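You operate a simulated robot arm through the tools that you are given. There is no shell and no other tool. Be economical: measure what you need, move in short steps, check, and stop when the job is done.

You run a simulated robot arm. Do the job below in one go: nothing can be reset, and whatever is moved stays where it is left.

TASK
Take the green tag from the top of the test bench and put it on the draining rack. Put the jug with green handle in the sink. Fetch the spacer with two green bands and set it in the steel tray without grips. Pull the yellow drawer open. Any order will do. Set down upright: jug with green handle.

It is judged by the outcome, as a careful person would: the job done as asked, and still so three seconds after it is handed in. It fails if anything else is knocked over, pushed out of place, dropped, spilled or broken.

THE ROBOT
A 7-joint arm with a two-finger gripper on a trunk, on a base that drives. Base frame: it is fixed to the floor where the robot stands at the start and does not move with it; the origin is under the middle of the robot, x ahead of it, y to its left, z up; the surface under the hand at the start is at about z = 800. Units: mm, rad, N and s.
With the tool pointing down near the work surface it reaches from about 320 to 760 mm from the robot's upright axis, wherever it stands. Its first joint turns from -2.897 to 2.897 rad. Places, roughly: draining rack [-2300, 0, 900]; green tag [500, 250, 750]; jug with green handle [250, 2750, 1000]; sink [-2300, 800, 700]; spacer with two green bands (6x6x3 cm) [1900, 2700, 800]; steel tray without grips (26x19x5 cm) [-200, 2800, 900]; yellow drawer [2500, 100, 800]. Payload 1.71 kg.
The TCP is the grasp point between the finger pads, 20 mm short of the fingertips. In the tool frame z runs along the fingers and y along their closing line. The gripper opens to 96 mm. The gripper's body begins 113 mm behind the TCP.
Orientation is that of the tool frame in the base frame, as [roll, pitch, yaw] about the fixed x, y, z axes, in that order (R = Rz(yaw) Ry(pitch) Rx(roll)). With the fingers straight down and closing along the base's y, the tool's x points along the base's -x, its y along +y and its z along -z.

THE INTERFACE
- The arm moves only by the tool arm_command. Its argument "series" is a list of rows, each a list of 3 entries, a list of its own where there are three numbers: the opening, from 0 (shut) to 1 (fully open), then the shift along the tool's x, y, z in mm, then the turn, a rotation vector about the tool's x, y, z in rad. In form: [[gripper, [x, y, z], [ax, ay, az]], ...]. A call has 1 to 8 rows; each row shifts and turns the commanded pose from where the row before left it, along the tool's axes as they then stand. Each row takes 0.2 s and may step no farther than 50 mm and 0.15 rad from the row before; otherwise, or with a gripper value out of range, the whole call is refused. A pose out of reach is approached as far as the arm can. The call stops where the force on the tool passes 40 N (or 10 N more than at its start, if that is more) or the arm is blocked; 0.2 s more then pass. Each finger travels about 153 mm/s and halts on what it meets, pressing with about 22 N; the grip force reading is that of the motor and also rises with nothing between the fingers. The clock runs only during rows and for 0.2 s after the last one: add rows that do not move to give the fingers time. It gives the time, the measured TCP pose, the force on the tool (base axes), the opening and the grip force at its end, in the units of the frame above (readings bear some noise), with the torque about the TCP (base axes, N m) and any sound that the robot's microphone picked up.
- Cameras (640 x 400 px; columns grow to the right, rows downward): "scene" is now at [45.3, 162.7, 1579.5]; the picture's right is [0.15, -0.99, -0.00], its down [-0.79, -0.12, -0.60] and it looks along [0.59, 0.09, -0.80] (base axes); focal length 285 px, centre (320, 200). "wrist" rides on the gripper at [65, 14, -145] in the tool frame; the picture's right is [-0.21, 0.98, 0.00], its down [-0.88, -0.18, -0.44] and it looks along [-0.43, -0.09, 0.90] (tool axes); focal length 275 px, centre (320, 200). There is no depth. A picture from a camera that has moved, and an enlarged one, comes with that camera's place and axes in the base frame and with its lens. The place of the scene camera against the robot may be out by one fixed shift of up to 18 mm in any direction.
- grab_frame(camera): a new picture of that camera. It takes no simulated time.
- raise_lower(by): slides the trunk up (or, below 0, down) by that many mm; the arm and the scene camera ride with it, the base frame stays. It gives what a move gives, with no picture.
- base_move(legs): drives the robot by 1 to 6 legs, each [ahead, turn to the left] in mm and rad, along the robot's own axes; the way and the turn of a leg run together, so that a leg with both is an arc; at most 1500 mm and 3.142 rad a leg. The arm and the cameras ride along, it lands a little off, and it stops where it bumps. It gives what a move gives.
- aim_head(pan, tilt): turns the head with the scene camera to pan (to the left, within 2.705 rad either way) and tilt (down, from -0.506 to 1.204), counted from straight ahead of the robot. It gives what a move gives.
- zoom(camera, box): a new picture of the part [left, top, right, bottom] of that camera's present view, enlarged. It takes no simulated time.
- finish_job(): hands the job in; it is judged then, once.

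Work in short steps. Places have to be worked out from the pictures, the camera data and where the tool is seen: move nearer, look again, correct. Check each grasp and each placing, and mend what went wrong. You have 165 turns and 120 pictures in all, those below and enlarged ones among them. Open the gripper and draw the arm clear of the work before you hand the job in, unless the task says otherwise; then end with one line.

The tools are called as a command line: name --argument value ..., lists and objects as JSON in quotes. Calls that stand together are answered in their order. arm_command: Moves the arm, as the interface text tells. Its arguments: {"type":"object","properties":{"series":{"type":"array"}},"required":["series"]} The other tools are called the same way: raise_lower (by) slides the trunk up or down; base_move (legs) drives the base; aim_head (pan, tilt) turns the head that bears the scene camera; grab_frame (camera) takes a picture; zoom (camera, box) takes an enlarged picture of a part of a camera's view; finish_job () hands the job in.

At the start:

```text
clock: 0.0
tcp_pos: [432.1, 123.1, 1044.7]
ee_rot: [-3.141, 0.0, 3.141]
contact_force: [0.1, 0.2, -0.3]
ft_torque: [0.02, -0.06, -0.01]
finger_gap: 96.0
grip_force: 0.1
trunk travel left (down, up): [-175.0, 211.0]
robot x, y, heading: [-0.8, 2.9, 0.002]
head pan, tilt: [0.148, 0.909]
```

scene: 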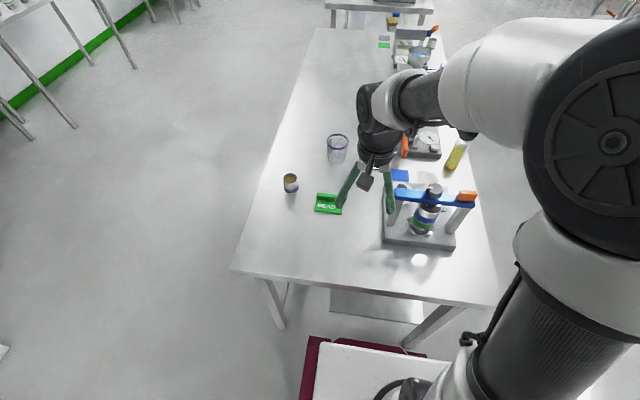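
wrist: 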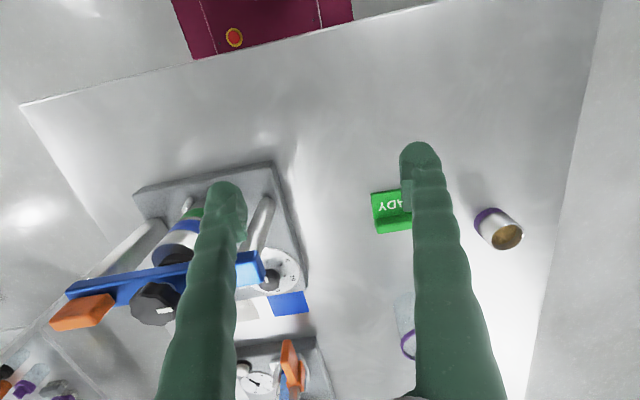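

I'll start by looking closely at the green tag and its surroundings.

zoom --camera "scene" --box '[240, 100, 480, 250]'

zoom --camera "wrist" --box '[320, 120, 560, 270]'

```text
2.67 times, centred on (360, 175) of scene
camera zoom: at [45.3, 162.7, 1579.5], right [0.15, -0.99, 0.0], down [-0.79, -0.12, -0.6], along [0.59, 0.09, -0.8], focal length 761 px, centre (213, 267)
```

zoom: 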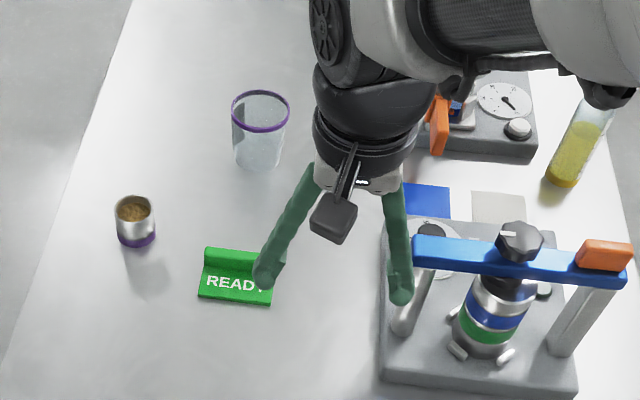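

```text
2.67 times, centred on (440, 195) of wrist
camera zoom: at [367.8, 135.0, 1188.8], right [0.21, 0.98, 0.0], down [0.88, -0.18, 0.44], along [0.43, -0.09, -0.9], focal length 734 px, centre (0, 213)
```

zoom: 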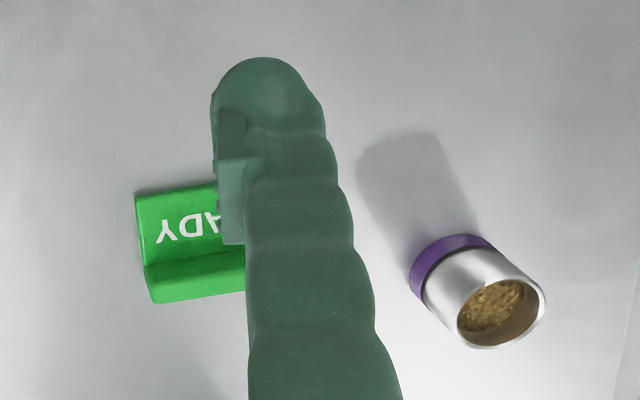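

The green tag is a flat READY plate with a raised rib on its far side, at about x 600, y 217. I'll move over it and turn the hand so it closes along x.

arm_command --series '[[1, [-42, 23.5, 15], [0, 0, 0]], [1, [-42, 23.5, 15], [0, 0, 0]], [1, [-42, 23.5, 15], [0, 0, 0]], [1, [-42, 23.5, 15], [0, 0, 0]], [1, [0, 0, 0], [0, 0, 0.15]], [1, [0, 0, 0], [0, 0, 0.15]], [1, [0, 0, 0], [0, 0, 0.15]], [1, [0, 0, 0], [0, 0, 0.15]]]'

arm_command --series '[[1, [0, 0, 0], [0, 0, 0.15]], [1, [0, 0, 0], [0, 0, 0.15]], [1, [0, 0, 0], [0, 0, 0.15]], [1, [0, 0, 0], [0, 0, 0.15]], [1, [0, 0, 0], [0, 0, 0.15]], [1, [0, 0, 0], [0, 0, 0.15]], [1, [0, 0, 0], [0, 0, 0.07]]]'

grab_frame --camera "wrist"

grab_frame --camera "scene"

```text
refused: row 1 steps farther than a row can; nothing moved
```

```text
clock: 1.6
tcp_pos: [416.0, 122.1, 1049.1]
ee_rot: [3.129, 0.009, 2.171]
contact_force: [0.1, 0.3, -0.1]
ft_torque: [0.04, 0.02, -0.01]
finger_gap: 96.1
grip_force: 0.1
trunk travel left (down, up): [-175.0, 211.0]
robot x, y, heading: [-2.5, 2.0, 0.002]
head pan, tilt: [0.148, 0.909]
```

```text
115 pictures are left
camera wrist: at [389.7, 182.8, 1194.4], right [0.92, 0.38, 0.01], down [0.33, -0.83, 0.45], along [0.18, -0.41, -0.89], focal length 275 px, centre (320, 200)
```

wrist: 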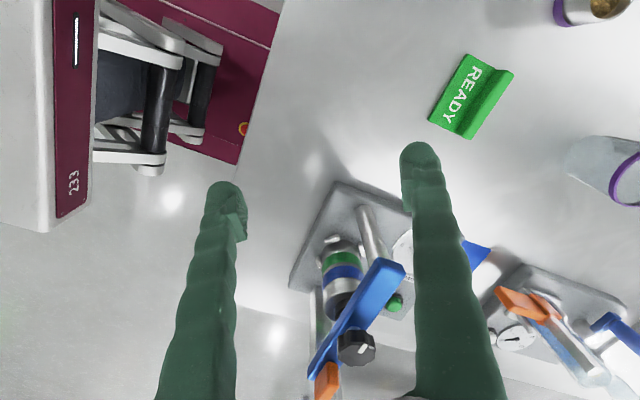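

```text
114 pictures are left
camera scene: at [45.5, 162.7, 1579.5], right [0.15, -0.99, 0.0], down [-0.79, -0.12, -0.6], along [0.59, 0.09, -0.8], focal length 285 px, centre (320, 200)
```

scene: 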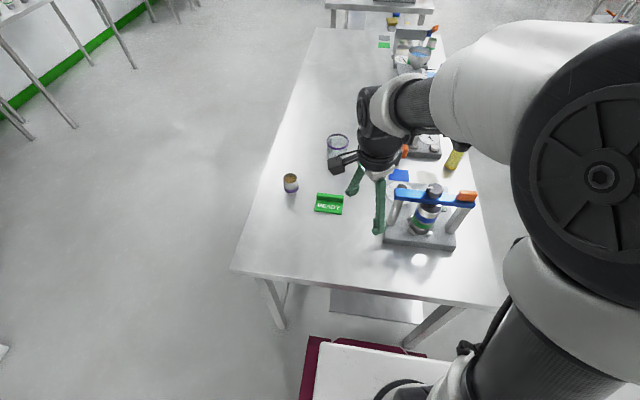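

The tag spans roughly x 563–622 and y 176–267 and is square to the axes. I'll finish the turn and move over it.

arm_command --series '[[1, [0, 0, 0], [0, 0, 0.15]], [1, [0, 0, 0], [0, 0, 0.15]], [1, [0, 0, 0], [0, 0, 0.15]], [1, [0, 0, 0], [0, 0, 0.15]], [1, [24.5, 42, 0], [0, 0, 0]], [1, [24.5, 42, 0], [0, 0, 0]], [1, [24.5, 42, 0], [0, 0, 0]], [1, [24.5, 42, 0], [0, 0, 0]]]'

arm_command --series '[[1, [0, 0, 40], [0, 0, 0]], [1, [0, 0, 40], [0, 0, 0]], [1, [0, 0, 30], [0, 0, 0]], [1, [0, 0, 0], [0, 0, 0]]]'

grab_frame --camera "wrist"

```text
clock: 3.4
tcp_pos: [586.5, 222.4, 1050.9]
ee_rot: [3.129, 0.001, 1.572]
contact_force: [-0.4, 0.4, -0.5]
ft_torque: [-0.03, 0.01, -0.02]
finger_gap: 96.2
grip_force: 0.1
trunk travel left (down, up): [-175.0, 211.0]
robot x, y, heading: [0.7, 1.8, 0.0]
head pan, tilt: [0.148, 0.909]
```

```text
clock: 4.4
tcp_pos: [586.5, 220.1, 939.9]
ee_rot: [3.126, 0.001, 1.572]
contact_force: [0.1, -0.6, -0.3]
ft_torque: [0.0, -0.07, 0.0]
finger_gap: 96.2
grip_force: 0.0
trunk travel left (down, up): [-175.0, 211.0]
robot x, y, heading: [0.0, -2.0, 0.002]
head pan, tilt: [0.148, 0.909]
```

```text
113 pictures are left
camera wrist: at [599.2, 284.5, 1086.4], right [0.98, -0.2, 0.01], down [-0.19, -0.88, 0.44], along [-0.08, -0.44, -0.9], focal length 275 px, centre (320, 200)
```

wrist: 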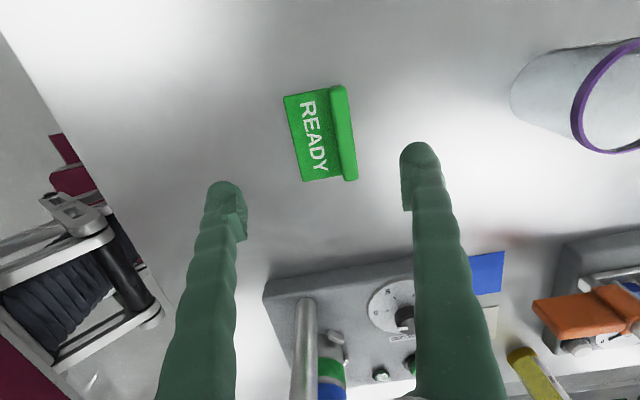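

The rib is about 14 mm thick at x≈614, y≈219. I'll line up on it and go down to about z 830.

arm_command --series '[[1, [0, 27.5, 20], [0, 0, 0]], [1, [0, 0, 40], [0, 0, 0]], [1, [0, 0, 30], [0, 0, 0]], [1, [0, 0, 15], [0, 0, 0]], [1, [0, 0, 0], [0, 0, 0]]]'

grab_frame --camera "wrist"

zoom --camera "scene" --box '[260, 140, 420, 240]'

```text
clock: 5.6
tcp_pos: [615.0, 222.7, 836.4]
ee_rot: [3.127, -0.001, 1.573]
contact_force: [0.9, 0.0, -0.1]
ft_torque: [-0.02, -0.04, -0.01]
finger_gap: 96.2
grip_force: 0.1
trunk travel left (down, up): [-175.0, 211.0]
robot x, y, heading: [1.1, 1.7, 0.002]
head pan, tilt: [0.148, 0.909]
```

```text
112 pictures are left
camera wrist: at [627.8, 285.1, 982.2], right [0.98, -0.2, 0.01], down [-0.19, -0.88, 0.44], along [-0.08, -0.44, -0.9], focal length 275 px, centre (320, 200)
```

wrist: 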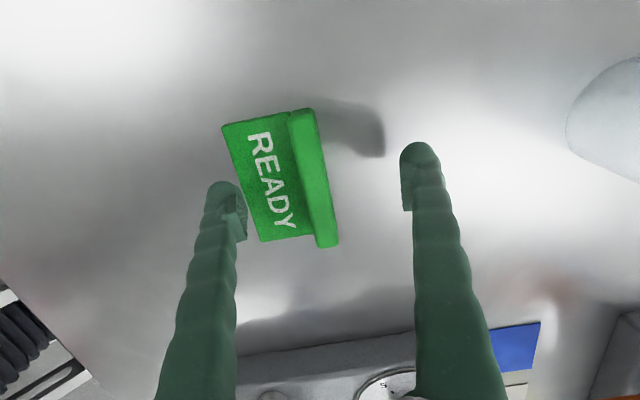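

```text
4.00 times, centred on (340, 190) of scene
camera zoom: at [45.3, 162.8, 1579.5], right [0.15, -0.99, 0.0], down [-0.79, -0.12, -0.6], along [0.6, 0.09, -0.8], focal length 1141 px, centre (240, 240)
```

zoom: 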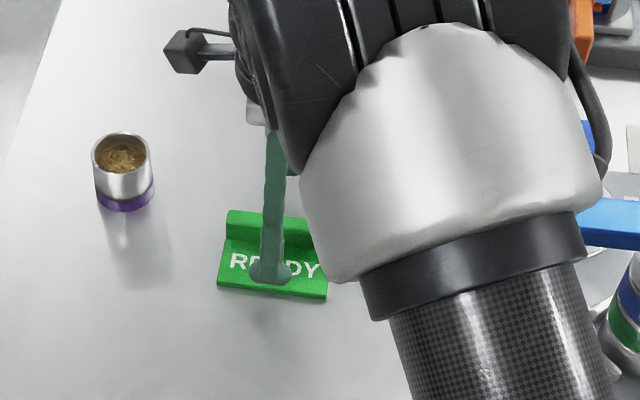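

The rib sits under the TCP at x≈613, y≈219. I'll lower a little more in small steps, watching for contact.

arm_command --series '[[1, [-3, -1, 4], [0, 0, 0]], [1, [0, 0, 4], [0, 0, 0]], [1, [0, 0, 0], [0, 0, 0]]]'

grab_frame --camera "wrist"

```text
clock: 6.4
tcp_pos: [614.2, 218.4, 829.3]
ee_rot: [3.128, -0.001, 1.573]
contact_force: [0.2, -0.2, 0.0]
ft_torque: [-0.01, 0.0, 0.04]
finger_gap: 96.1
grip_force: 0.0
trunk travel left (down, up): [-175.0, 211.0]
robot x, y, heading: [-2.8, 2.4, 0.001]
head pan, tilt: [0.148, 0.909]
```

```text
110 pictures are left
camera wrist: at [626.9, 282.3, 974.9], right [0.98, -0.2, 0.01], down [-0.19, -0.88, 0.44], along [-0.08, -0.44, -0.9], focal length 275 px, centre (320, 200)
```

wrist: 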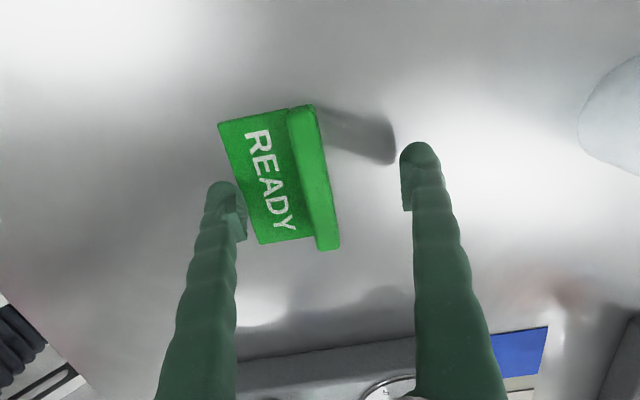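

Triangulation gives the plate top at about z 803, so the fingertips are about 6 mm above it. I'll go down 3 mm and close on the rib.

arm_command --series '[[1, [0, -1, 3], [0, 0, 0]], [0.5, [0, 0, 0], [0, 0, 0]], [0, [0, 0, 0], [0, 0, 0]], [0, [0, 0, 0], [0, 0, 0]], [0, [0, 0, 0], [0, 0, 0]]]'

grab_frame --camera "wrist"

```text
clock: 7.6
tcp_pos: [613.6, 219.0, 828.0]
ee_rot: [3.126, -0.001, 1.572]
contact_force: [3.1, -0.3, 14.1]
ft_torque: [-0.05, 0.01, 0.01]
finger_gap: 14.7
grip_force: 22.1
trunk travel left (down, up): [-175.0, 211.0]
robot x, y, heading: [5.6, 3.3, 0.0]
head pan, tilt: [0.148, 0.909]
```

```text
109 pictures are left
camera wrist: at [625.8, 282.0, 973.3], right [0.98, -0.2, 0.02], down [-0.19, -0.88, 0.44], along [-0.08, -0.43, -0.9], focal length 275 px, centre (320, 200)
```

wrist: 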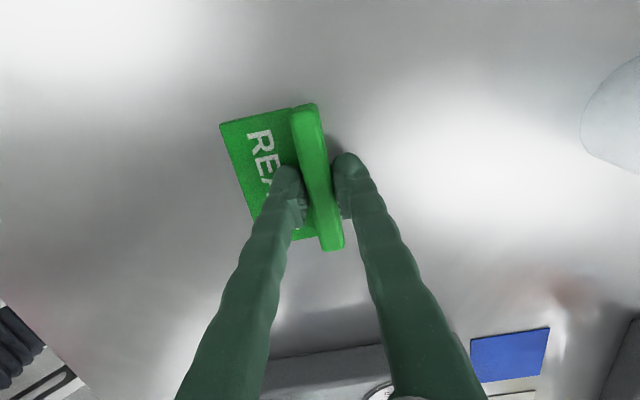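

The grip holds at 14.7 mm on the rib. I'll lift it straight up.

arm_command --series '[[0, [0, 0, -20], [0, 0, 0]], [0, [0, 0, -45], [0, 0, 0]], [0, [0, 0, -45], [0, 0, 0]], [0, [0, 0, -45], [0, 0, 0]], [0, [0, 0, -45], [0, 0, 0]], [0, [0, 0, -40], [0, 0, 0]], [0, [0, 0, 0], [0, 0, 0]]]'

grab_frame --camera "wrist"

aim_head --pan 2.6 --tilt 0.4

grab_frame --camera "scene"

aim_head --pan 1.4 --tilt 0.4

grab_frame --camera "scene"

aim_head --pan -2.6 --tilt 0.4

grab_frame --camera "scene"

aim_head --pan 0.3 --tilt 0.4

grab_frame --camera "scene"

```text
clock: 9.2
tcp_pos: [610.6, 218.3, 1066.5]
ee_rot: [3.127, -0.001, 1.572]
contact_force: [0.7, -0.2, 0.4]
ft_torque: [0.02, 0.0, 0.01]
finger_gap: 0.0
grip_force: 22.2
trunk travel left (down, up): [-175.0, 211.0]
robot x, y, heading: [-0.4, -0.6, -0.002]
head pan, tilt: [0.148, 0.909]
```

```text
108 pictures are left
camera wrist: at [623.1, 280.8, 1211.9], right [0.98, -0.2, 0.01], down [-0.19, -0.88, 0.44], along [-0.08, -0.44, -0.9], focal length 275 px, centre (320, 200)
```

wrist: 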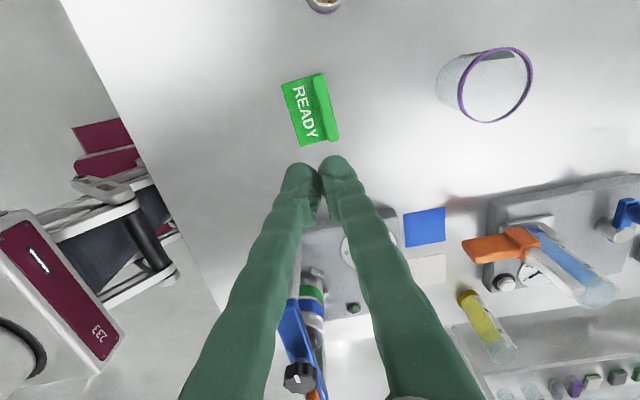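

```text
clock: 11.4
tcp_pos: [610.4, 217.0, 1067.4]
ee_rot: [3.127, 0.002, 1.573]
contact_force: [-0.1, 0.3, 0.2]
ft_torque: [-0.03, -0.02, 0.02]
finger_gap: 0.1
grip_force: 21.6
trunk travel left (down, up): [-175.0, 211.0]
robot x, y, heading: [-2.4, -1.6, 0.006]
head pan, tilt: [2.601, 0.4]
```

```text
107 pictures are left
camera scene: at [-107.4, 199.4, 1625.7], right [0.52, 0.86, -0.01], down [0.32, -0.2, -0.93], along [-0.8, 0.47, -0.38], focal length 285 px, centre (320, 200)
```

scene: 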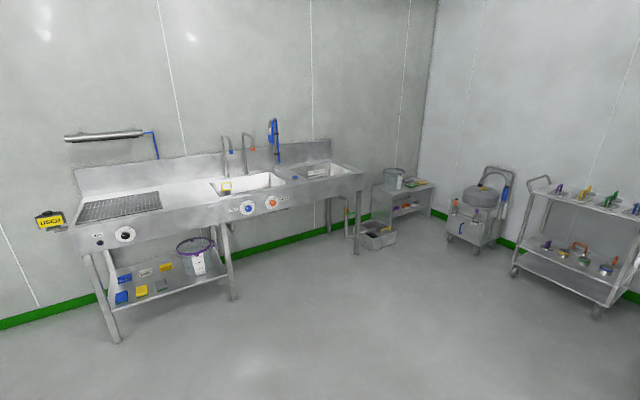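

```text
clock: 12.8
tcp_pos: [610.7, 216.6, 1066.9]
ee_rot: [3.128, 0.0, 1.573]
contact_force: [0.3, -0.3, 0.6]
ft_torque: [-0.02, -0.01, 0.0]
finger_gap: 0.0
grip_force: 22.1
trunk travel left (down, up): [-175.0, 211.0]
robot x, y, heading: [0.3, -2.0, 0.004]
head pan, tilt: [1.4, 0.4]
```

```text
106 pictures are left
camera scene: at [-12.4, 243.0, 1624.1], right [0.99, -0.17, -0.02], down [-0.08, -0.38, -0.92], along [0.15, 0.91, -0.39], focal length 285 px, centre (320, 200)
```

scene: 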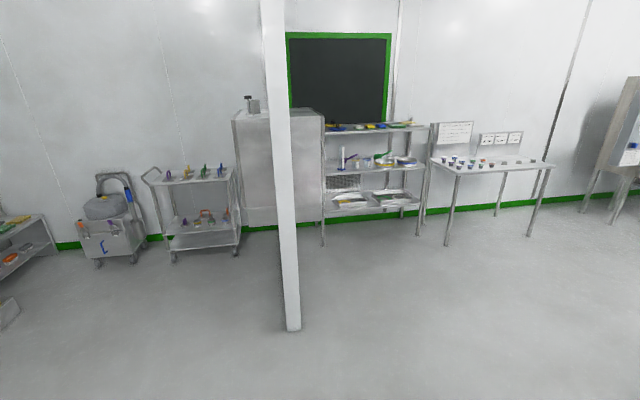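

```text
clock: 16.1
tcp_pos: [610.6, 217.2, 1066.7]
ee_rot: [3.128, 0.0, 1.573]
contact_force: [-0.1, 0.3, -0.2]
ft_torque: [-0.04, 0.01, -0.02]
finger_gap: 0.0
grip_force: 21.8
trunk travel left (down, up): [-175.0, 211.0]
robot x, y, heading: [2.9, -1.9, -0.001]
head pan, tilt: [-2.601, 0.4]
```

```text
105 pictures are left
camera scene: at [-107.4, 103.9, 1625.7], right [-0.52, 0.86, 0.01], down [0.32, 0.2, -0.93], along [-0.8, -0.47, -0.38], focal length 285 px, centre (320, 200)
```

scene: 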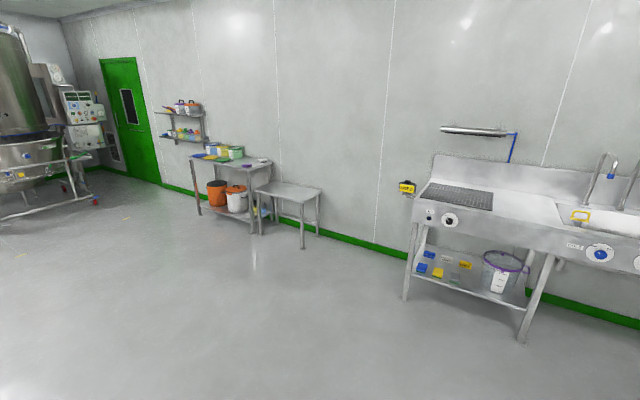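

```text
clock: 18.6
tcp_pos: [611.0, 216.3, 1065.4]
ee_rot: [3.128, 0.001, 1.572]
contact_force: [0.6, -0.3, -0.2]
ft_torque: [0.02, -0.04, 0.01]
finger_gap: 0.1
grip_force: 21.8
trunk travel left (down, up): [-175.0, 211.0]
robot x, y, heading: [1.0, -2.3, -0.0]
head pan, tilt: [0.3, 0.4]
```

```text
104 pictures are left
camera scene: at [60.5, 179.0, 1622.9], right [0.3, -0.96, 0.0], down [-0.39, -0.11, -0.91], along [0.87, 0.27, -0.4], focal length 285 px, centre (320, 200)
```

scene: 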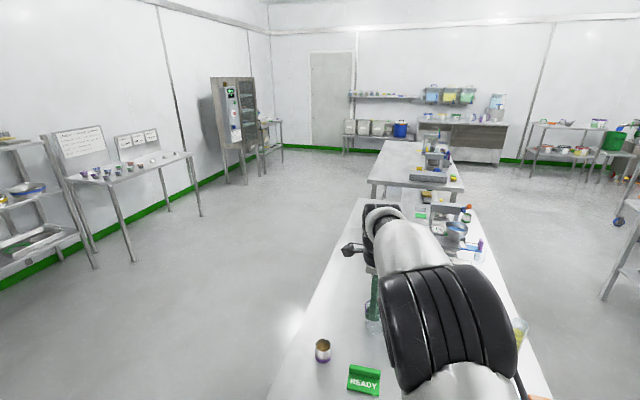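

The fingers closed to 0, so the tag slipped off and is still on the bench. I'll look at its shape closely.

zoom --camera "wrist" --box '[264, 60, 360, 160]'

zoom --camera "scene" --box '[335, 350, 395, 400]'

```text
4.00 times, centred on (312, 110) of wrist
camera zoom: at [623.0, 280.8, 1211.6], right [0.98, -0.2, 0.01], down [-0.19, -0.88, 0.44], along [-0.08, -0.44, -0.9], focal length 1101 px, centre (352, 560)
```

zoom: 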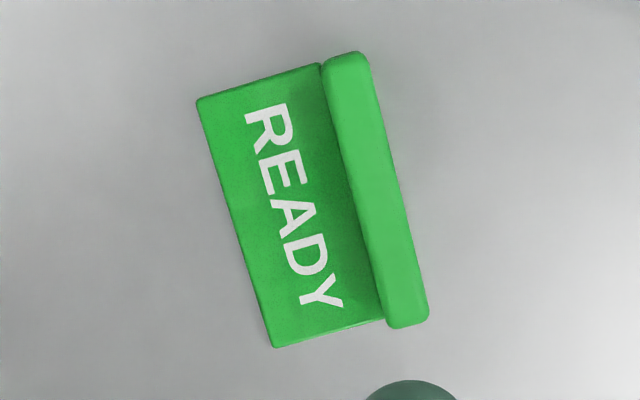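

```text
8.00 times, centred on (365, 375) of scene
camera zoom: at [60.5, 179.0, 1622.9], right [0.3, -0.96, 0.0], down [-0.39, -0.11, -0.91], along [0.87, 0.27, -0.4], focal length 2283 px, centre (-40, -1200)
```

zoom: 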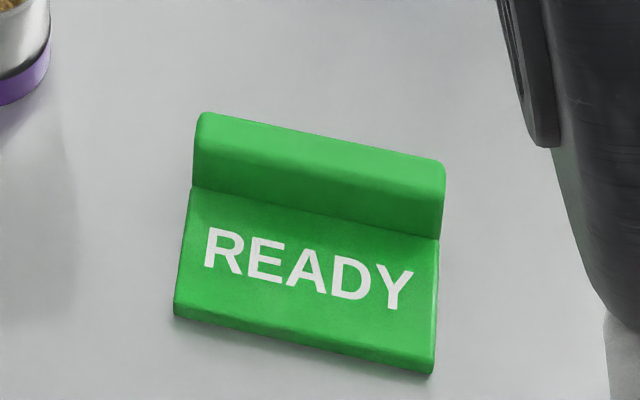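

The rib stands about 20 mm above the plate, and the tag has shifted about 10 mm in x with a slight turn, so the rib centre is near (625, 222). I'll go back above it and grip again, lifting more gently this time.

arm_command --series '[[1, [5, 12, 45], [0, 0, -0.04]], [1, [0, 0, 48], [0, 0, 0]], [1, [0, 0, 48], [0, 0, 0]], [1, [0, 0, 40], [0, 0, 0]], [1, [0, 0, 25], [0, 0, 0]], [1, [0, 0, 0], [0, 0, 0]]]'

grab_frame --camera "wrist"

```text
clock: 20.0
tcp_pos: [624.1, 221.6, 860.6]
ee_rot: [3.127, 0.0, 1.611]
contact_force: [0.5, 0.6, 0.6]
ft_torque: [0.0, 0.02, -0.01]
finger_gap: 95.9
grip_force: 0.0
trunk travel left (down, up): [-175.0, 211.0]
robot x, y, heading: [1.7, -1.2, -0.004]
head pan, tilt: [0.3, 0.4]
```

```text
101 pictures are left
camera wrist: at [634.5, 287.4, 1006.1], right [0.99, -0.17, 0.01], down [-0.15, -0.88, 0.44], along [-0.06, -0.44, -0.9], focal length 275 px, centre (320, 200)
```

wrist: 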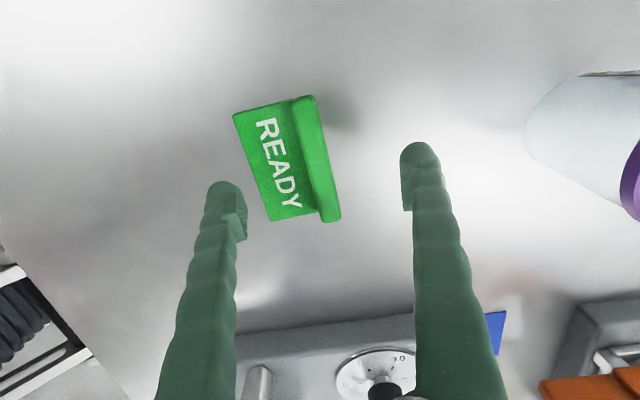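

I'm lined up within a couple of mm. I'll descend onto the plate and close.

arm_command --series '[[1, [3, 1.5, 20], [0, 0, 0]], [1, [0, 0, 10], [0, 0, 0]], [1, [0, 0, 3], [0, 0, 0]], [1, [0, 0, 3], [0, 0, 0]], [1, [0, 0, 0], [0, 0, 0]]]'

arm_command --series '[[0.4, [0, 0, 0], [0, 0, 0]], [0, [0, 0, 0], [0, 0, 0]], [0, [0, 0, 0], [0, 0, 0]], [0, [0, 0, 0], [0, 0, 0]]]'

arm_command --series '[[0, [0, 0, -4], [0, 0, 0]], [0, [0, 0, -4], [0, 0, 0]], [0, [0, 0, -4], [0, 0, 0]], [0, [0, 0, -4], [0, 0, 0]], [0, [0, 0, 0], [0, 0, 0]]]'

grab_frame --camera "wrist"

```text
clock: 21.2
tcp_pos: [626.3, 226.2, 826.6]
ee_rot: [3.126, 0.001, 1.612]
contact_force: [-0.3, 0.2, -0.3]
ft_torque: [0.0, -0.03, -0.02]
finger_gap: 96.0
grip_force: 0.1
trunk travel left (down, up): [-175.0, 211.0]
robot x, y, heading: [0.1, 0.5, 0.0]
head pan, tilt: [0.3, 0.4]
```

```text
clock: 22.2
tcp_pos: [627.4, 225.8, 828.0]
ee_rot: [3.121, 0.0, 1.612]
contact_force: [11.0, 1.8, 29.2]
ft_torque: [0.01, -0.05, -0.02]
finger_gap: 14.7
grip_force: 21.6
trunk travel left (down, up): [-175.0, 211.0]
robot x, y, heading: [1.9, 1.1, 0.004]
head pan, tilt: [0.3, 0.4]
```

```text
clock: 23.4
tcp_pos: [626.1, 226.4, 841.7]
ee_rot: [3.128, 0.001, 1.614]
contact_force: [-0.2, -0.4, -0.4]
ft_torque: [-0.02, 0.0, 0.03]
finger_gap: 14.7
grip_force: 22.0
trunk travel left (down, up): [-175.0, 211.0]
robot x, y, heading: [-0.5, 1.2, -0.0]
head pan, tilt: [0.3, 0.4]
```

```text
100 pictures are left
camera wrist: at [636.0, 290.1, 986.2], right [0.99, -0.17, 0.01], down [-0.15, -0.88, 0.44], along [-0.06, -0.44, -0.9], focal length 275 px, centre (320, 200)
```

wrist: 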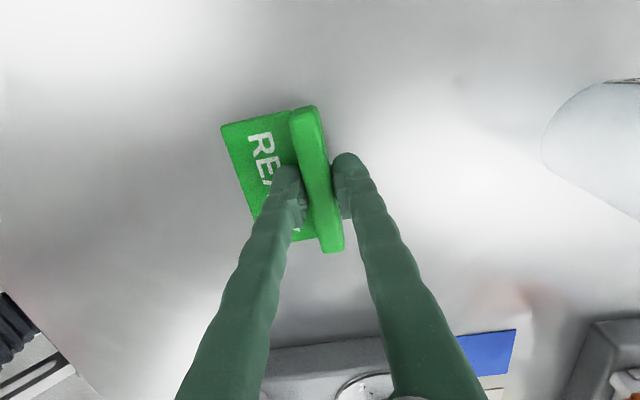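

The tag is in the hand with the gap still at 14.7. I'll keep lifting at a moderate speed.

arm_command --series '[[0, [0, 0, -10], [0, 0, 0]], [0, [0, 0, -20], [0, 0, 0]], [0, [0, 0, -25], [0, 0, 0]], [0, [0, 0, -25], [0, 0, 0]], [0, [0, 0, -25], [0, 0, 0]], [0, [0, 0, -25], [0, 0, 0]], [0, [0, 0, -15], [0, 0, 0]], [0, [0, 0, 0], [0, 0, 0]]]'

grab_frame --camera "wrist"

```text
clock: 25.2
tcp_pos: [623.6, 226.0, 986.1]
ee_rot: [3.128, 0.003, 1.614]
contact_force: [0.3, 0.6, -0.2]
ft_torque: [-0.01, 0.03, -0.01]
finger_gap: 14.4
grip_force: 21.9
trunk travel left (down, up): [-175.0, 211.0]
robot x, y, heading: [-2.5, 4.4, -0.001]
head pan, tilt: [0.3, 0.4]
```

```text
99 pictures are left
camera wrist: at [633.8, 290.5, 1131.5], right [0.99, -0.17, 0.01], down [-0.15, -0.88, 0.44], along [-0.06, -0.44, -0.9], focal length 275 px, centre (320, 200)
```

wrist: 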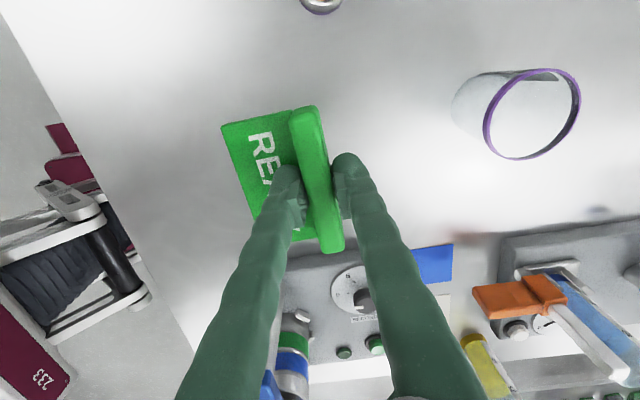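

The tag is held. I'll lift a bit more, back off from the bench, turn round and drive towards the sink unit, stopping short of it.

arm_command --series '[[0, [0, 0, -25], [0, 0, 0]], [0, [0, 0, -25], [0, 0, 0]], [0, [0, 0, -20], [0, 0, 0]], [0, [0, 0, 0], [0, 0, 0]]]'

base_move --legs '[[-600, 0], [0, 3.1416], [700, 0]]'

aim_head --pan 0 --tilt 0.6

grab_frame --camera "scene"

```text
clock: 26.2
tcp_pos: [622.8, 226.4, 1055.7]
ee_rot: [3.128, -0.002, 1.613]
contact_force: [1.1, -0.4, -0.1]
ft_torque: [-0.01, -0.01, -0.04]
finger_gap: 14.4
grip_force: 21.9
trunk travel left (down, up): [-175.0, 211.0]
robot x, y, heading: [0.1, 0.0, -0.002]
head pan, tilt: [0.3, 0.4]
```

```text
refused: 3.1416 is not a number from -3.14159 to 3.14159
```

```text
clock: 27.0
tcp_pos: [622.7, 226.1, 1055.7]
ee_rot: [3.128, 0.0, 1.612]
contact_force: [-0.6, 0.8, 0.1]
ft_torque: [-0.02, -0.02, 0.01]
finger_gap: 14.3
grip_force: 22.2
trunk travel left (down, up): [-175.0, 211.0]
robot x, y, heading: [-1.3, 2.3, -0.001]
head pan, tilt: [0.0, 0.6]
```

```text
98 pictures are left
camera scene: at [60.1, 151.8, 1604.7], right [0.0, -1.0, 0.0], down [-0.58, 0.0, -0.82], along [0.82, 0.0, -0.58], focal length 285 px, centre (320, 200)
```

scene: 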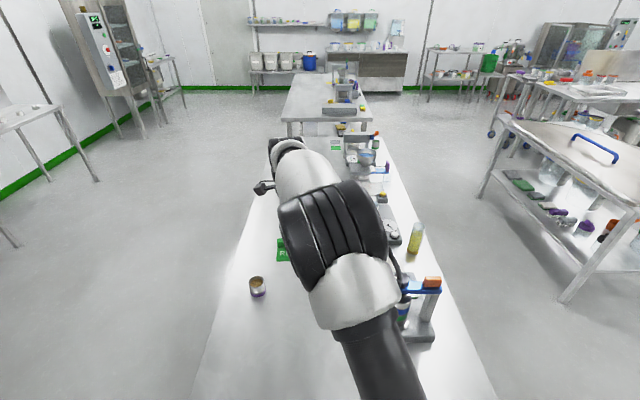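

The leg was refused only because the turn was slightly over its limit. I'll retry with 3.14.

base_move --legs '[[-600, 0], [0, 3.14], [700, 0]]'

grab_frame --camera "scene"

grab_frame --camera "wrist"

```text
clock: 43.2
tcp_pos: [-1928.2, -224.3, 1057.0]
ee_rot: [3.128, 0.001, -1.531]
contact_force: [-0.2, -0.1, 0.2]
ft_torque: [0.01, -0.05, 0.0]
finger_gap: 14.5
grip_force: 22.8
trunk travel left (down, up): [-175.0, 211.0]
robot x, y, heading: [-1305.7, -1.9, 3.144]
head pan, tilt: [0.0, 0.6]
```

```text
97 pictures are left
camera scene: at [-1354.6, -158.4, 1604.6], right [0.0, 1.0, 0.0], down [0.58, 0.0, -0.82], along [-0.82, 0.0, -0.58], focal length 285 px, centre (320, 200)
```

scene: 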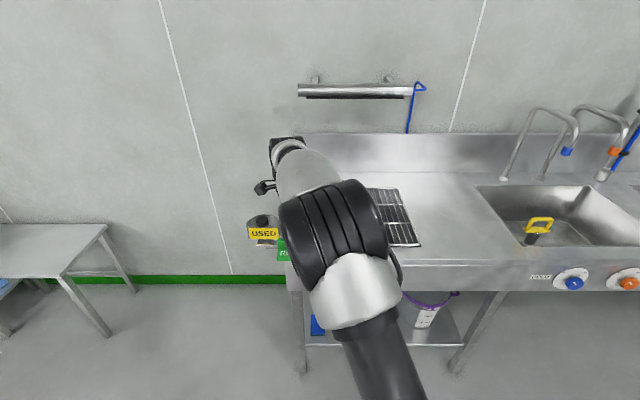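

```text
96 pictures are left
camera wrist: at [-1936.1, -292.5, 1201.0], right [-0.99, 0.17, 0.01], down [0.15, 0.88, 0.44], along [0.06, 0.44, -0.9], focal length 275 px, centre (320, 200)
```

wrist: 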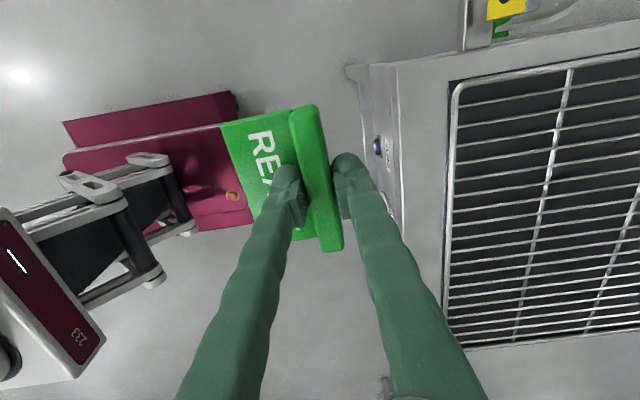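

The rack is seen at about x -2075..-2440, y -250..180, z ≈ 900. I'll shift the tag sideways to y ≈ -35 and drive in so that it's over the rack.

arm_command --series '[[0, [-30, 0, 0], [0, 0, 0]], [0, [-40, 0, 0], [0, 0, 0]], [0, [-40, 0, 0], [0, 0, 0]], [0, [-40, 0, 0], [0, 0, 0]], [0, [-40, 0, 0], [0, 0, 0]], [0, [0, 0, 0], [0, 0, 0]]]'

base_move --legs '[[290, 0]]'

grab_frame --camera "scene"

grab_frame --camera "wrist"

```text
clock: 44.6
tcp_pos: [-1919.8, -34.0, 1067.5]
ee_rot: [3.112, 0.002, -1.529]
contact_force: [0.4, -0.2, 0.5]
ft_torque: [0.01, 0.0, 0.03]
finger_gap: 14.5
grip_force: 22.4
trunk travel left (down, up): [-175.0, 211.0]
robot x, y, heading: [-1305.4, -3.9, 3.139]
head pan, tilt: [0.0, 0.6]
```

```text
clock: 46.7
tcp_pos: [-2210.9, -34.1, 1065.1]
ee_rot: [3.115, 0.0, -1.528]
contact_force: [-0.8, -0.1, -1.0]
ft_torque: [0.0, -0.05, 0.02]
finger_gap: 14.3
grip_force: 22.6
trunk travel left (down, up): [-175.0, 211.0]
robot x, y, heading: [-1597.8, 0.9, -3.142]
head pan, tilt: [0.0, 0.6]
```

```text
95 pictures are left
camera scene: at [-1646.9, -158.4, 1604.6], right [0.0, 1.0, 0.0], down [0.58, 0.0, -0.81], along [-0.81, 0.0, -0.58], focal length 285 px, centre (320, 200)
```

scene: 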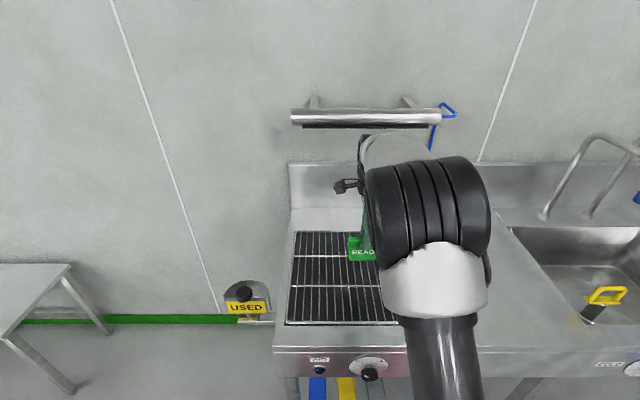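

```text
94 pictures are left
camera wrist: at [-2218.1, -103.1, 1211.3], right [-0.99, 0.16, 0.03], down [0.16, 0.88, 0.44], along [0.05, 0.44, -0.9], focal length 275 px, centre (320, 200)
```

wrist: 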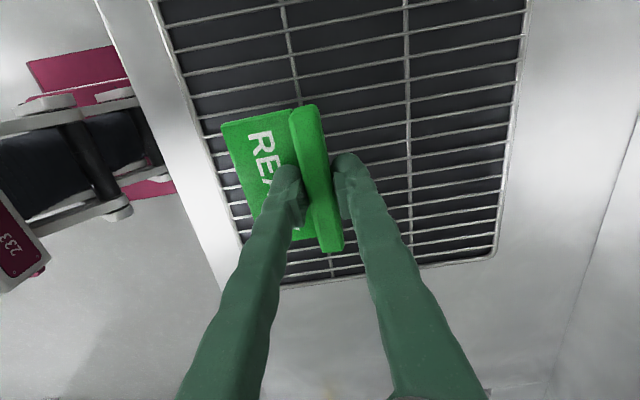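

The tag is over the rack. I'll move 44 mm further in, level the hand, and lower to about 15 mm above the wires.

arm_command --series '[[0, [0, 22, 0], [0.012, 0, 0]], [0, [0, 22, 0], [0, 0, 0]], [0, [0, 0, 30], [0, 0, 0]], [0, [0, 0, 35], [0, 0, 0]], [0, [0, 0, 35], [0, 0, 0]], [0, [0, 0, 15], [0, 0, 0]], [0, [0, 0, 0], [0, 0, 0]]]'

grab_frame --camera "wrist"

zoom --camera "scene" --box '[270, 160, 510, 340]'

```text
clock: 48.3
tcp_pos: [-2242.9, -38.1, 963.2]
ee_rot: [3.111, -0.001, -1.53]
contact_force: [-0.2, 0.3, 0.3]
ft_torque: [0.0, -0.04, -0.03]
finger_gap: 14.4
grip_force: 22.1
trunk travel left (down, up): [-175.0, 211.0]
robot x, y, heading: [-1593.8, -0.9, -3.143]
head pan, tilt: [0.0, 0.6]
```

```text
93 pictures are left
camera wrist: at [-2248.5, -105.2, 1108.2], right [-0.99, 0.16, 0.03], down [0.16, 0.88, 0.44], along [0.05, 0.44, -0.9], focal length 275 px, centre (320, 200)
```

wrist: 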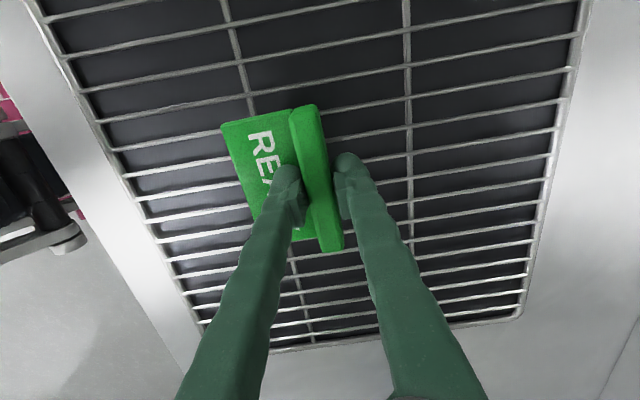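

```text
2.22 times, centred on (390, 250) of scene
camera zoom: at [-1645.8, -158.4, 1604.7], right [0.0, 1.0, 0.0], down [0.58, 0.0, -0.82], along [-0.82, 0.0, -0.58], focal length 634 px, centre (164, 89)
```

zoom: 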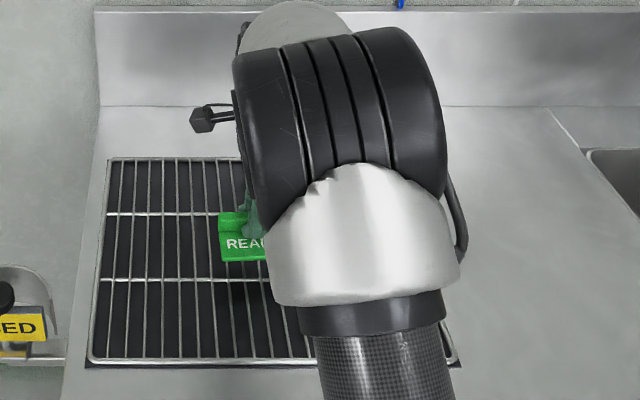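

I'll lower in small steps and watch for the first contact with the rack.

arm_command --series '[[0, [0, 0, 8], [0, 0, 0]], [0, [0, 0, 8], [0, 0, 0]], [0, [0, 0, 6], [0.01, 0, 0]], [0, [0, 0, 4], [0, 0, 0]], [0, [0, 0, 0], [0, 0, 0]]]'

```text
clock: 49.5
tcp_pos: [-2243.0, -37.7, 937.1]
ee_rot: [3.121, -0.001, -1.529]
contact_force: [0.1, 1.6, 0.5]
ft_torque: [0.02, 0.01, 0.03]
finger_gap: 14.4
grip_force: 22.6
trunk travel left (down, up): [-175.0, 211.0]
robot x, y, heading: [-1597.6, -0.3, -3.141]
head pan, tilt: [0.0, 0.6]
```

arm_command --series '[[0, [0, 0, 3], [0, 0, 0]], [0, [0, 0, 3], [0, 0, 0]], [0, [0, 0, 0], [0, 0, 0]]]'

```text
clock: 50.3
tcp_pos: [-2243.4, -37.3, 930.9]
ee_rot: [3.12, 0.001, -1.529]
contact_force: [-0.6, 0.3, -0.8]
ft_torque: [-0.01, -0.01, 0.0]
finger_gap: 14.6
grip_force: 21.8
trunk travel left (down, up): [-175.0, 211.0]
robot x, y, heading: [-1594.7, -2.6, -3.145]
head pan, tilt: [0.0, 0.6]
```

Still free of contact, so I'll continue down in 3 mm steps.

arm_command --series '[[0, [0, 0, 3], [0, 0, 0]], [0, [0, 0, 3], [0, 0, 0]], [0, [0, 0, 0], [0, 0, 0]]]'

grab_frame --camera "wrist"

```text
clock: 51.1
tcp_pos: [-2245.2, -37.4, 924.1]
ee_rot: [3.123, 0.0, -1.529]
contact_force: [-0.2, -0.1, -0.9]
ft_torque: [0.02, -0.02, 0.01]
finger_gap: 14.4
grip_force: 22.0
trunk travel left (down, up): [-175.0, 211.0]
robot x, y, heading: [-1598.8, -1.4, -3.141]
head pan, tilt: [0.0, 0.6]
```

```text
91 pictures are left
camera wrist: at [-2250.9, -104.8, 1069.8], right [-0.99, 0.16, 0.02], down [0.16, 0.88, 0.44], along [0.05, 0.44, -0.9], focal length 275 px, centre (320, 200)
```

wrist: 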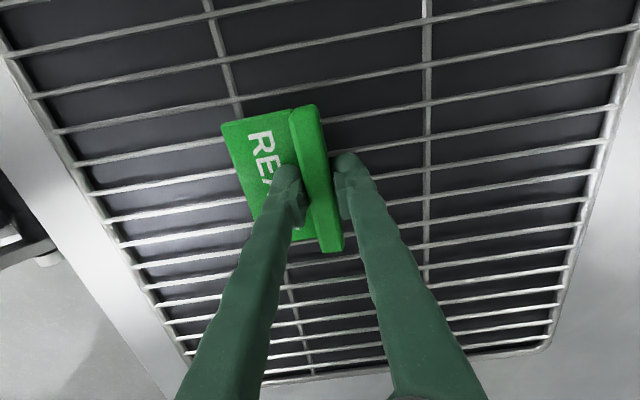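

Triangulation puts the rack wires at about z 885, so there are about 9 mm to go.

arm_command --series '[[0, [0, 0, 3], [0, 0, 0]], [0, [0, 0, 3], [0, 0, 0]], [0, [0, 0, 0], [0, 0, 0]]]'

arm_command --series '[[0, [0, 0, 2], [0, 0, 0]], [0, [0, 0, 2], [0, 0, 0]], [0, [0, 0, 0], [0, 0, 0]]]'

```text
clock: 51.9
tcp_pos: [-2243.4, -37.8, 919.2]
ee_rot: [3.117, 0.001, -1.529]
contact_force: [-2.8, 0.0, 9.6]
ft_torque: [0.02, -0.06, 0.0]
finger_gap: 14.5
grip_force: 21.8
trunk travel left (down, up): [-175.0, 211.0]
robot x, y, heading: [-1593.9, 1.2, -3.14]
head pan, tilt: [0.0, 0.6]
```

```text
clock: 52.7
tcp_pos: [-2229.1, -37.2, 928.5]
ee_rot: [3.097, 0.001, -1.528]
contact_force: [0.5, 0.2, 0.2]
ft_torque: [-0.02, 0.05, -0.02]
finger_gap: 14.6
grip_force: 22.1
trunk travel left (down, up): [-175.0, 211.0]
robot x, y, heading: [-1597.1, 4.6, -3.141]
head pan, tilt: [0.0, 0.6]
stopped in row 3: the force on the tool passed its limit at 41 N (the readings are from after the stop); the commanded pose is now the measured one
```

Contact was made at about 919, and the stop then bounced the hand back up. I'll check the tag.

grab_frame --camera "wrist"

arm_command --series '[[0, [0, 10, 2], [0.02, 0, 0]], [0, [0, 0, 3], [0, 0, 0]], [0, [0, 0, 0], [0, 0, 0]]]'

```text
90 pictures are left
camera wrist: at [-2234.0, -105.2, 1074.1], right [-0.99, 0.16, 0.04], down [0.17, 0.88, 0.44], along [0.03, 0.44, -0.9], focal length 275 px, centre (320, 200)
```

wrist: 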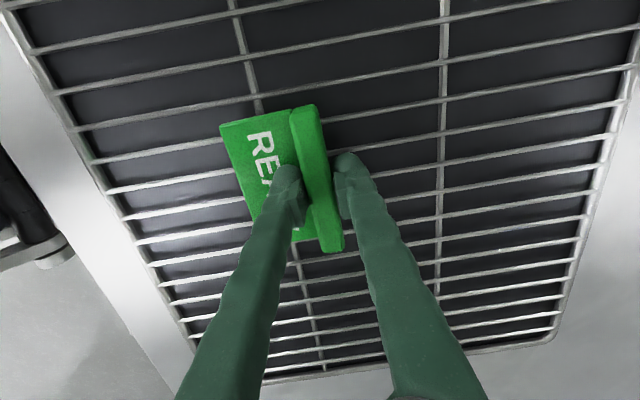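

```text
clock: 53.5
tcp_pos: [-2240.9, -38.3, 922.3]
ee_rot: [3.118, 0.002, -1.529]
contact_force: [0.5, 0.9, 0.3]
ft_torque: [-0.01, 0.0, 0.02]
finger_gap: 14.5
grip_force: 22.3
trunk travel left (down, up): [-175.0, 211.0]
robot x, y, heading: [-1594.3, -1.1, -3.138]
head pan, tilt: [0.0, 0.6]
```

Still held. I'll lower about 3 mm to touch, then open slowly.

arm_command --series '[[0, [0, 0, 1.5], [0, 0, 0]], [0, [0, 0, 1.5], [0, 0, 0]], [0.18, [0, 0, 0], [0, 0, 0]], [0.25, [0, 0, 0], [0, 0, 0]], [0.4, [0, 0, 0], [0, 0, 0]], [0.4, [0, 0, 0], [0, 0, 0]]]'

grab_frame --camera "wrist"

```text
clock: 54.9
tcp_pos: [-2242.1, -37.2, 920.0]
ee_rot: [3.12, 0.003, -1.528]
contact_force: [-0.5, 0.1, 1.7]
ft_torque: [-0.02, -0.08, 0.0]
finger_gap: 38.2
grip_force: 0.1
trunk travel left (down, up): [-175.0, 211.0]
robot x, y, heading: [-1593.2, -1.9, -3.144]
head pan, tilt: [0.0, 0.6]
```

```text
89 pictures are left
camera wrist: at [-2249.1, -105.5, 1065.4], right [-0.99, 0.16, 0.02], down [0.16, 0.88, 0.44], along [0.05, 0.44, -0.9], focal length 275 px, centre (320, 200)
```

wrist: 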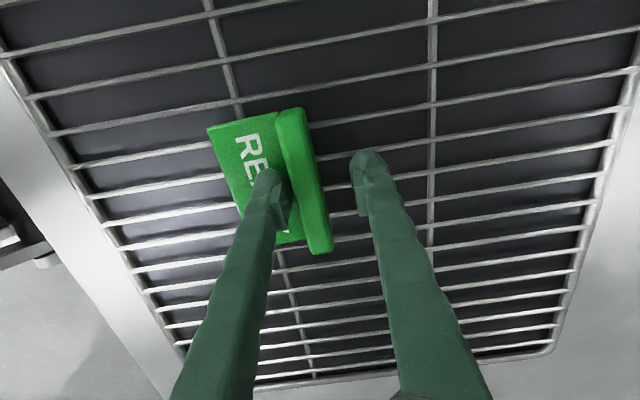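

The tag is released on the rack. I'll ease the near finger off the rib and rise slowly.

arm_command --series '[[0.4, [0, -8, 0], [0, 0, 0]], [0.5, [0, 0, -8], [0, 0, 0]], [0.5, [0, 0, -20], [0, 0, 0]], [0.5, [0, 0, -40], [0, 0, 0]], [0.5, [0, 0, -45], [0, 0, 0]], [0.5, [0, 0, -45], [0, 0, 0]], [0.5, [0, 0, -45], [0, 0, 0]], [0.5, [0, 0, 0], [0, 0, 0]]]'

grab_frame --camera "wrist"

```text
clock: 56.7
tcp_pos: [-2228.3, -36.3, 1123.6]
ee_rot: [3.117, 0.002, -1.529]
contact_force: [0.2, 0.6, 0.6]
ft_torque: [-0.04, -0.03, 0.0]
finger_gap: 48.0
grip_force: 0.1
trunk travel left (down, up): [-175.0, 211.0]
robot x, y, heading: [-1595.5, 2.4, -3.144]
head pan, tilt: [0.0, 0.6]
```

```text
88 pictures are left
camera wrist: at [-2236.1, -104.4, 1268.5], right [-0.99, 0.16, 0.02], down [0.16, 0.88, 0.44], along [0.05, 0.44, -0.9], focal length 275 px, centre (320, 200)
```

wrist: 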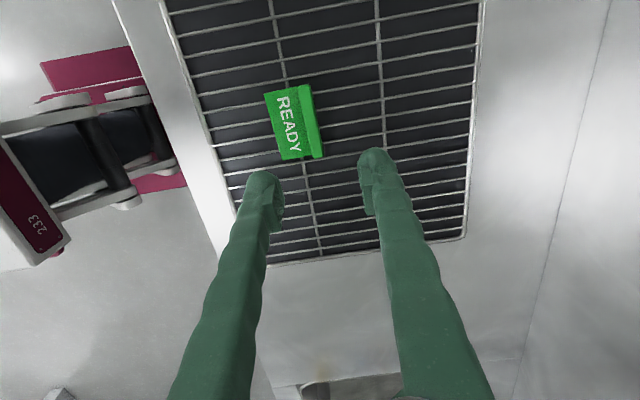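

The tag lies flat on the rack. Next I'll drive to the shelf side at about (600, 1500), facing +y, keeping clear of the post near (28, 1750).

base_move --legs '[[-500, 0], [0, -2.418], [1130, 0], [1130, 0], [0, 0.847]]'

aim_head --pan 0.35 --tilt 0.4

grab_frame --camera "scene"

```text
clock: 80.7
tcp_pos: [501.6, 2154.4, 1123.0]
ee_rot: [3.117, 0.002, -3.079]
contact_force: [-0.1, -0.4, 0.3]
ft_torque: [0.0, 0.0, -0.03]
finger_gap: 48.2
grip_force: 0.0
trunk travel left (down, up): [-175.0, 211.0]
robot x, y, heading: [552.9, 1521.2, 1.597]
head pan, tilt: [0.0, 0.6]
```

```text
clock: 81.5
tcp_pos: [501.6, 2139.5, 1131.4]
ee_rot: [3.105, -0.001, -3.077]
contact_force: [0.0, 0.2, 0.4]
ft_torque: [-0.05, 0.01, 0.0]
finger_gap: 47.9
grip_force: 0.1
trunk travel left (down, up): [-175.0, 211.0]
robot x, y, heading: [550.3, 1522.6, 1.592]
head pan, tilt: [0.351, 0.4]
```

```text
87 pictures are left
camera scene: at [370.1, 1570.0, 1622.8], right [0.93, 0.36, -0.01], down [0.14, -0.38, -0.91], along [-0.33, 0.85, -0.4], focal length 285 px, centre (320, 200)
```

scene: 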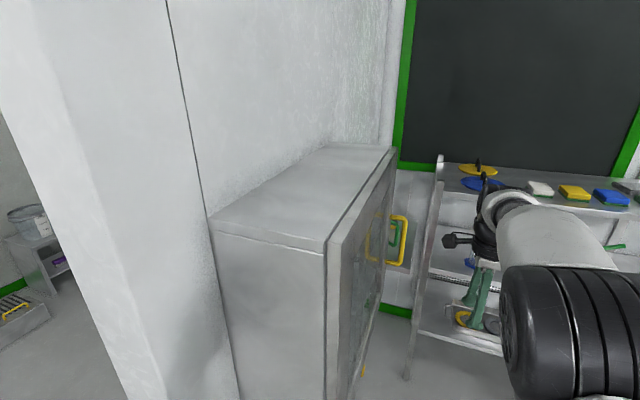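

The arm hides the shelves. I'll move it to the right side of the robot and view the shelf unit.

aim_head --pan 0.0 --tilt 0.5

grab_frame --camera "scene"

grab_frame --camera "wrist"

zoom --camera "scene" --box '[150, 120, 310, 320]'

```text
clock: 82.3
tcp_pos: [501.9, 2139.0, 1133.2]
ee_rot: [3.104, 0.002, -3.077]
contact_force: [0.7, -0.3, -0.5]
ft_torque: [0.0, 0.03, -0.01]
finger_gap: 48.2
grip_force: 0.0
trunk travel left (down, up): [-175.0, 211.0]
robot x, y, heading: [552.3, 1522.2, 1.594]
head pan, tilt: [0.0, 0.499]
```

```text
86 pictures are left
camera scene: at [401.8, 1573.3, 1613.7], right [1.0, 0.02, 0.0], down [0.01, -0.49, -0.87], along [-0.02, 0.87, -0.49], focal length 285 px, centre (320, 200)
```

scene: 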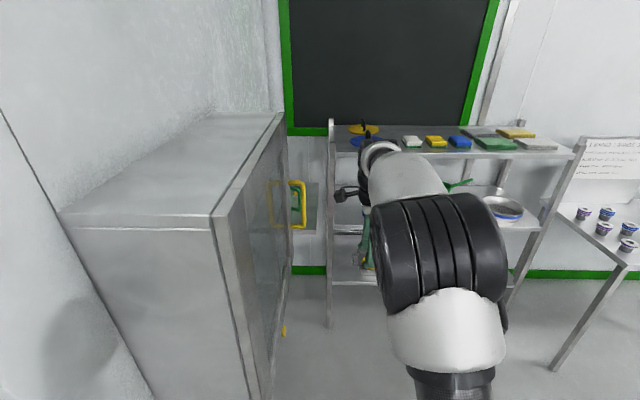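

```text
85 pictures are left
camera wrist: at [436.9, 2140.7, 1278.0], right [0.14, 0.99, 0.04], down [0.89, -0.14, 0.44], along [0.44, -0.03, -0.9], focal length 275 px, centre (320, 200)
```

wrist: 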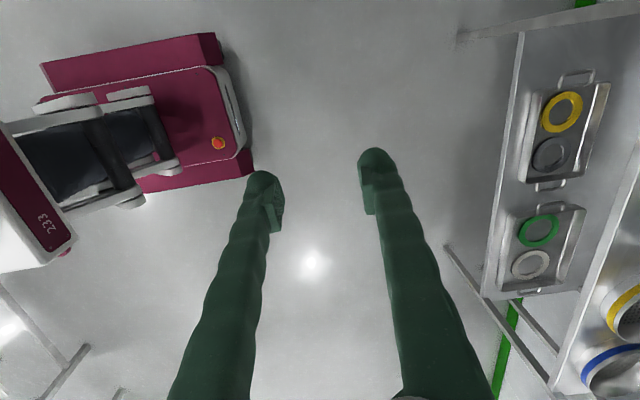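

```text
2.00 times, centred on (230, 220) of scene
camera zoom: at [401.8, 1573.3, 1613.7], right [1.0, 0.02, 0.0], down [0.01, -0.49, -0.87], along [-0.02, 0.87, -0.49], focal length 571 px, centre (500, 160)
```

zoom: 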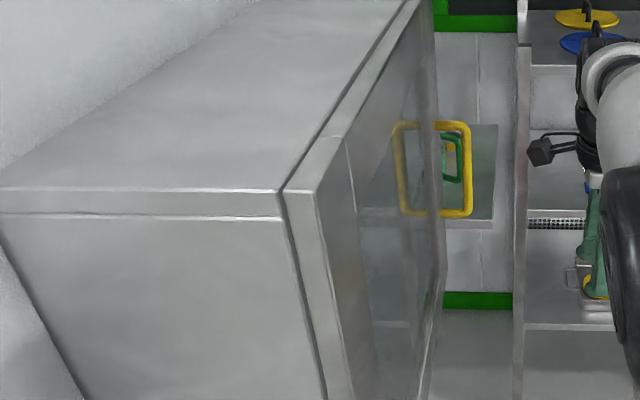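

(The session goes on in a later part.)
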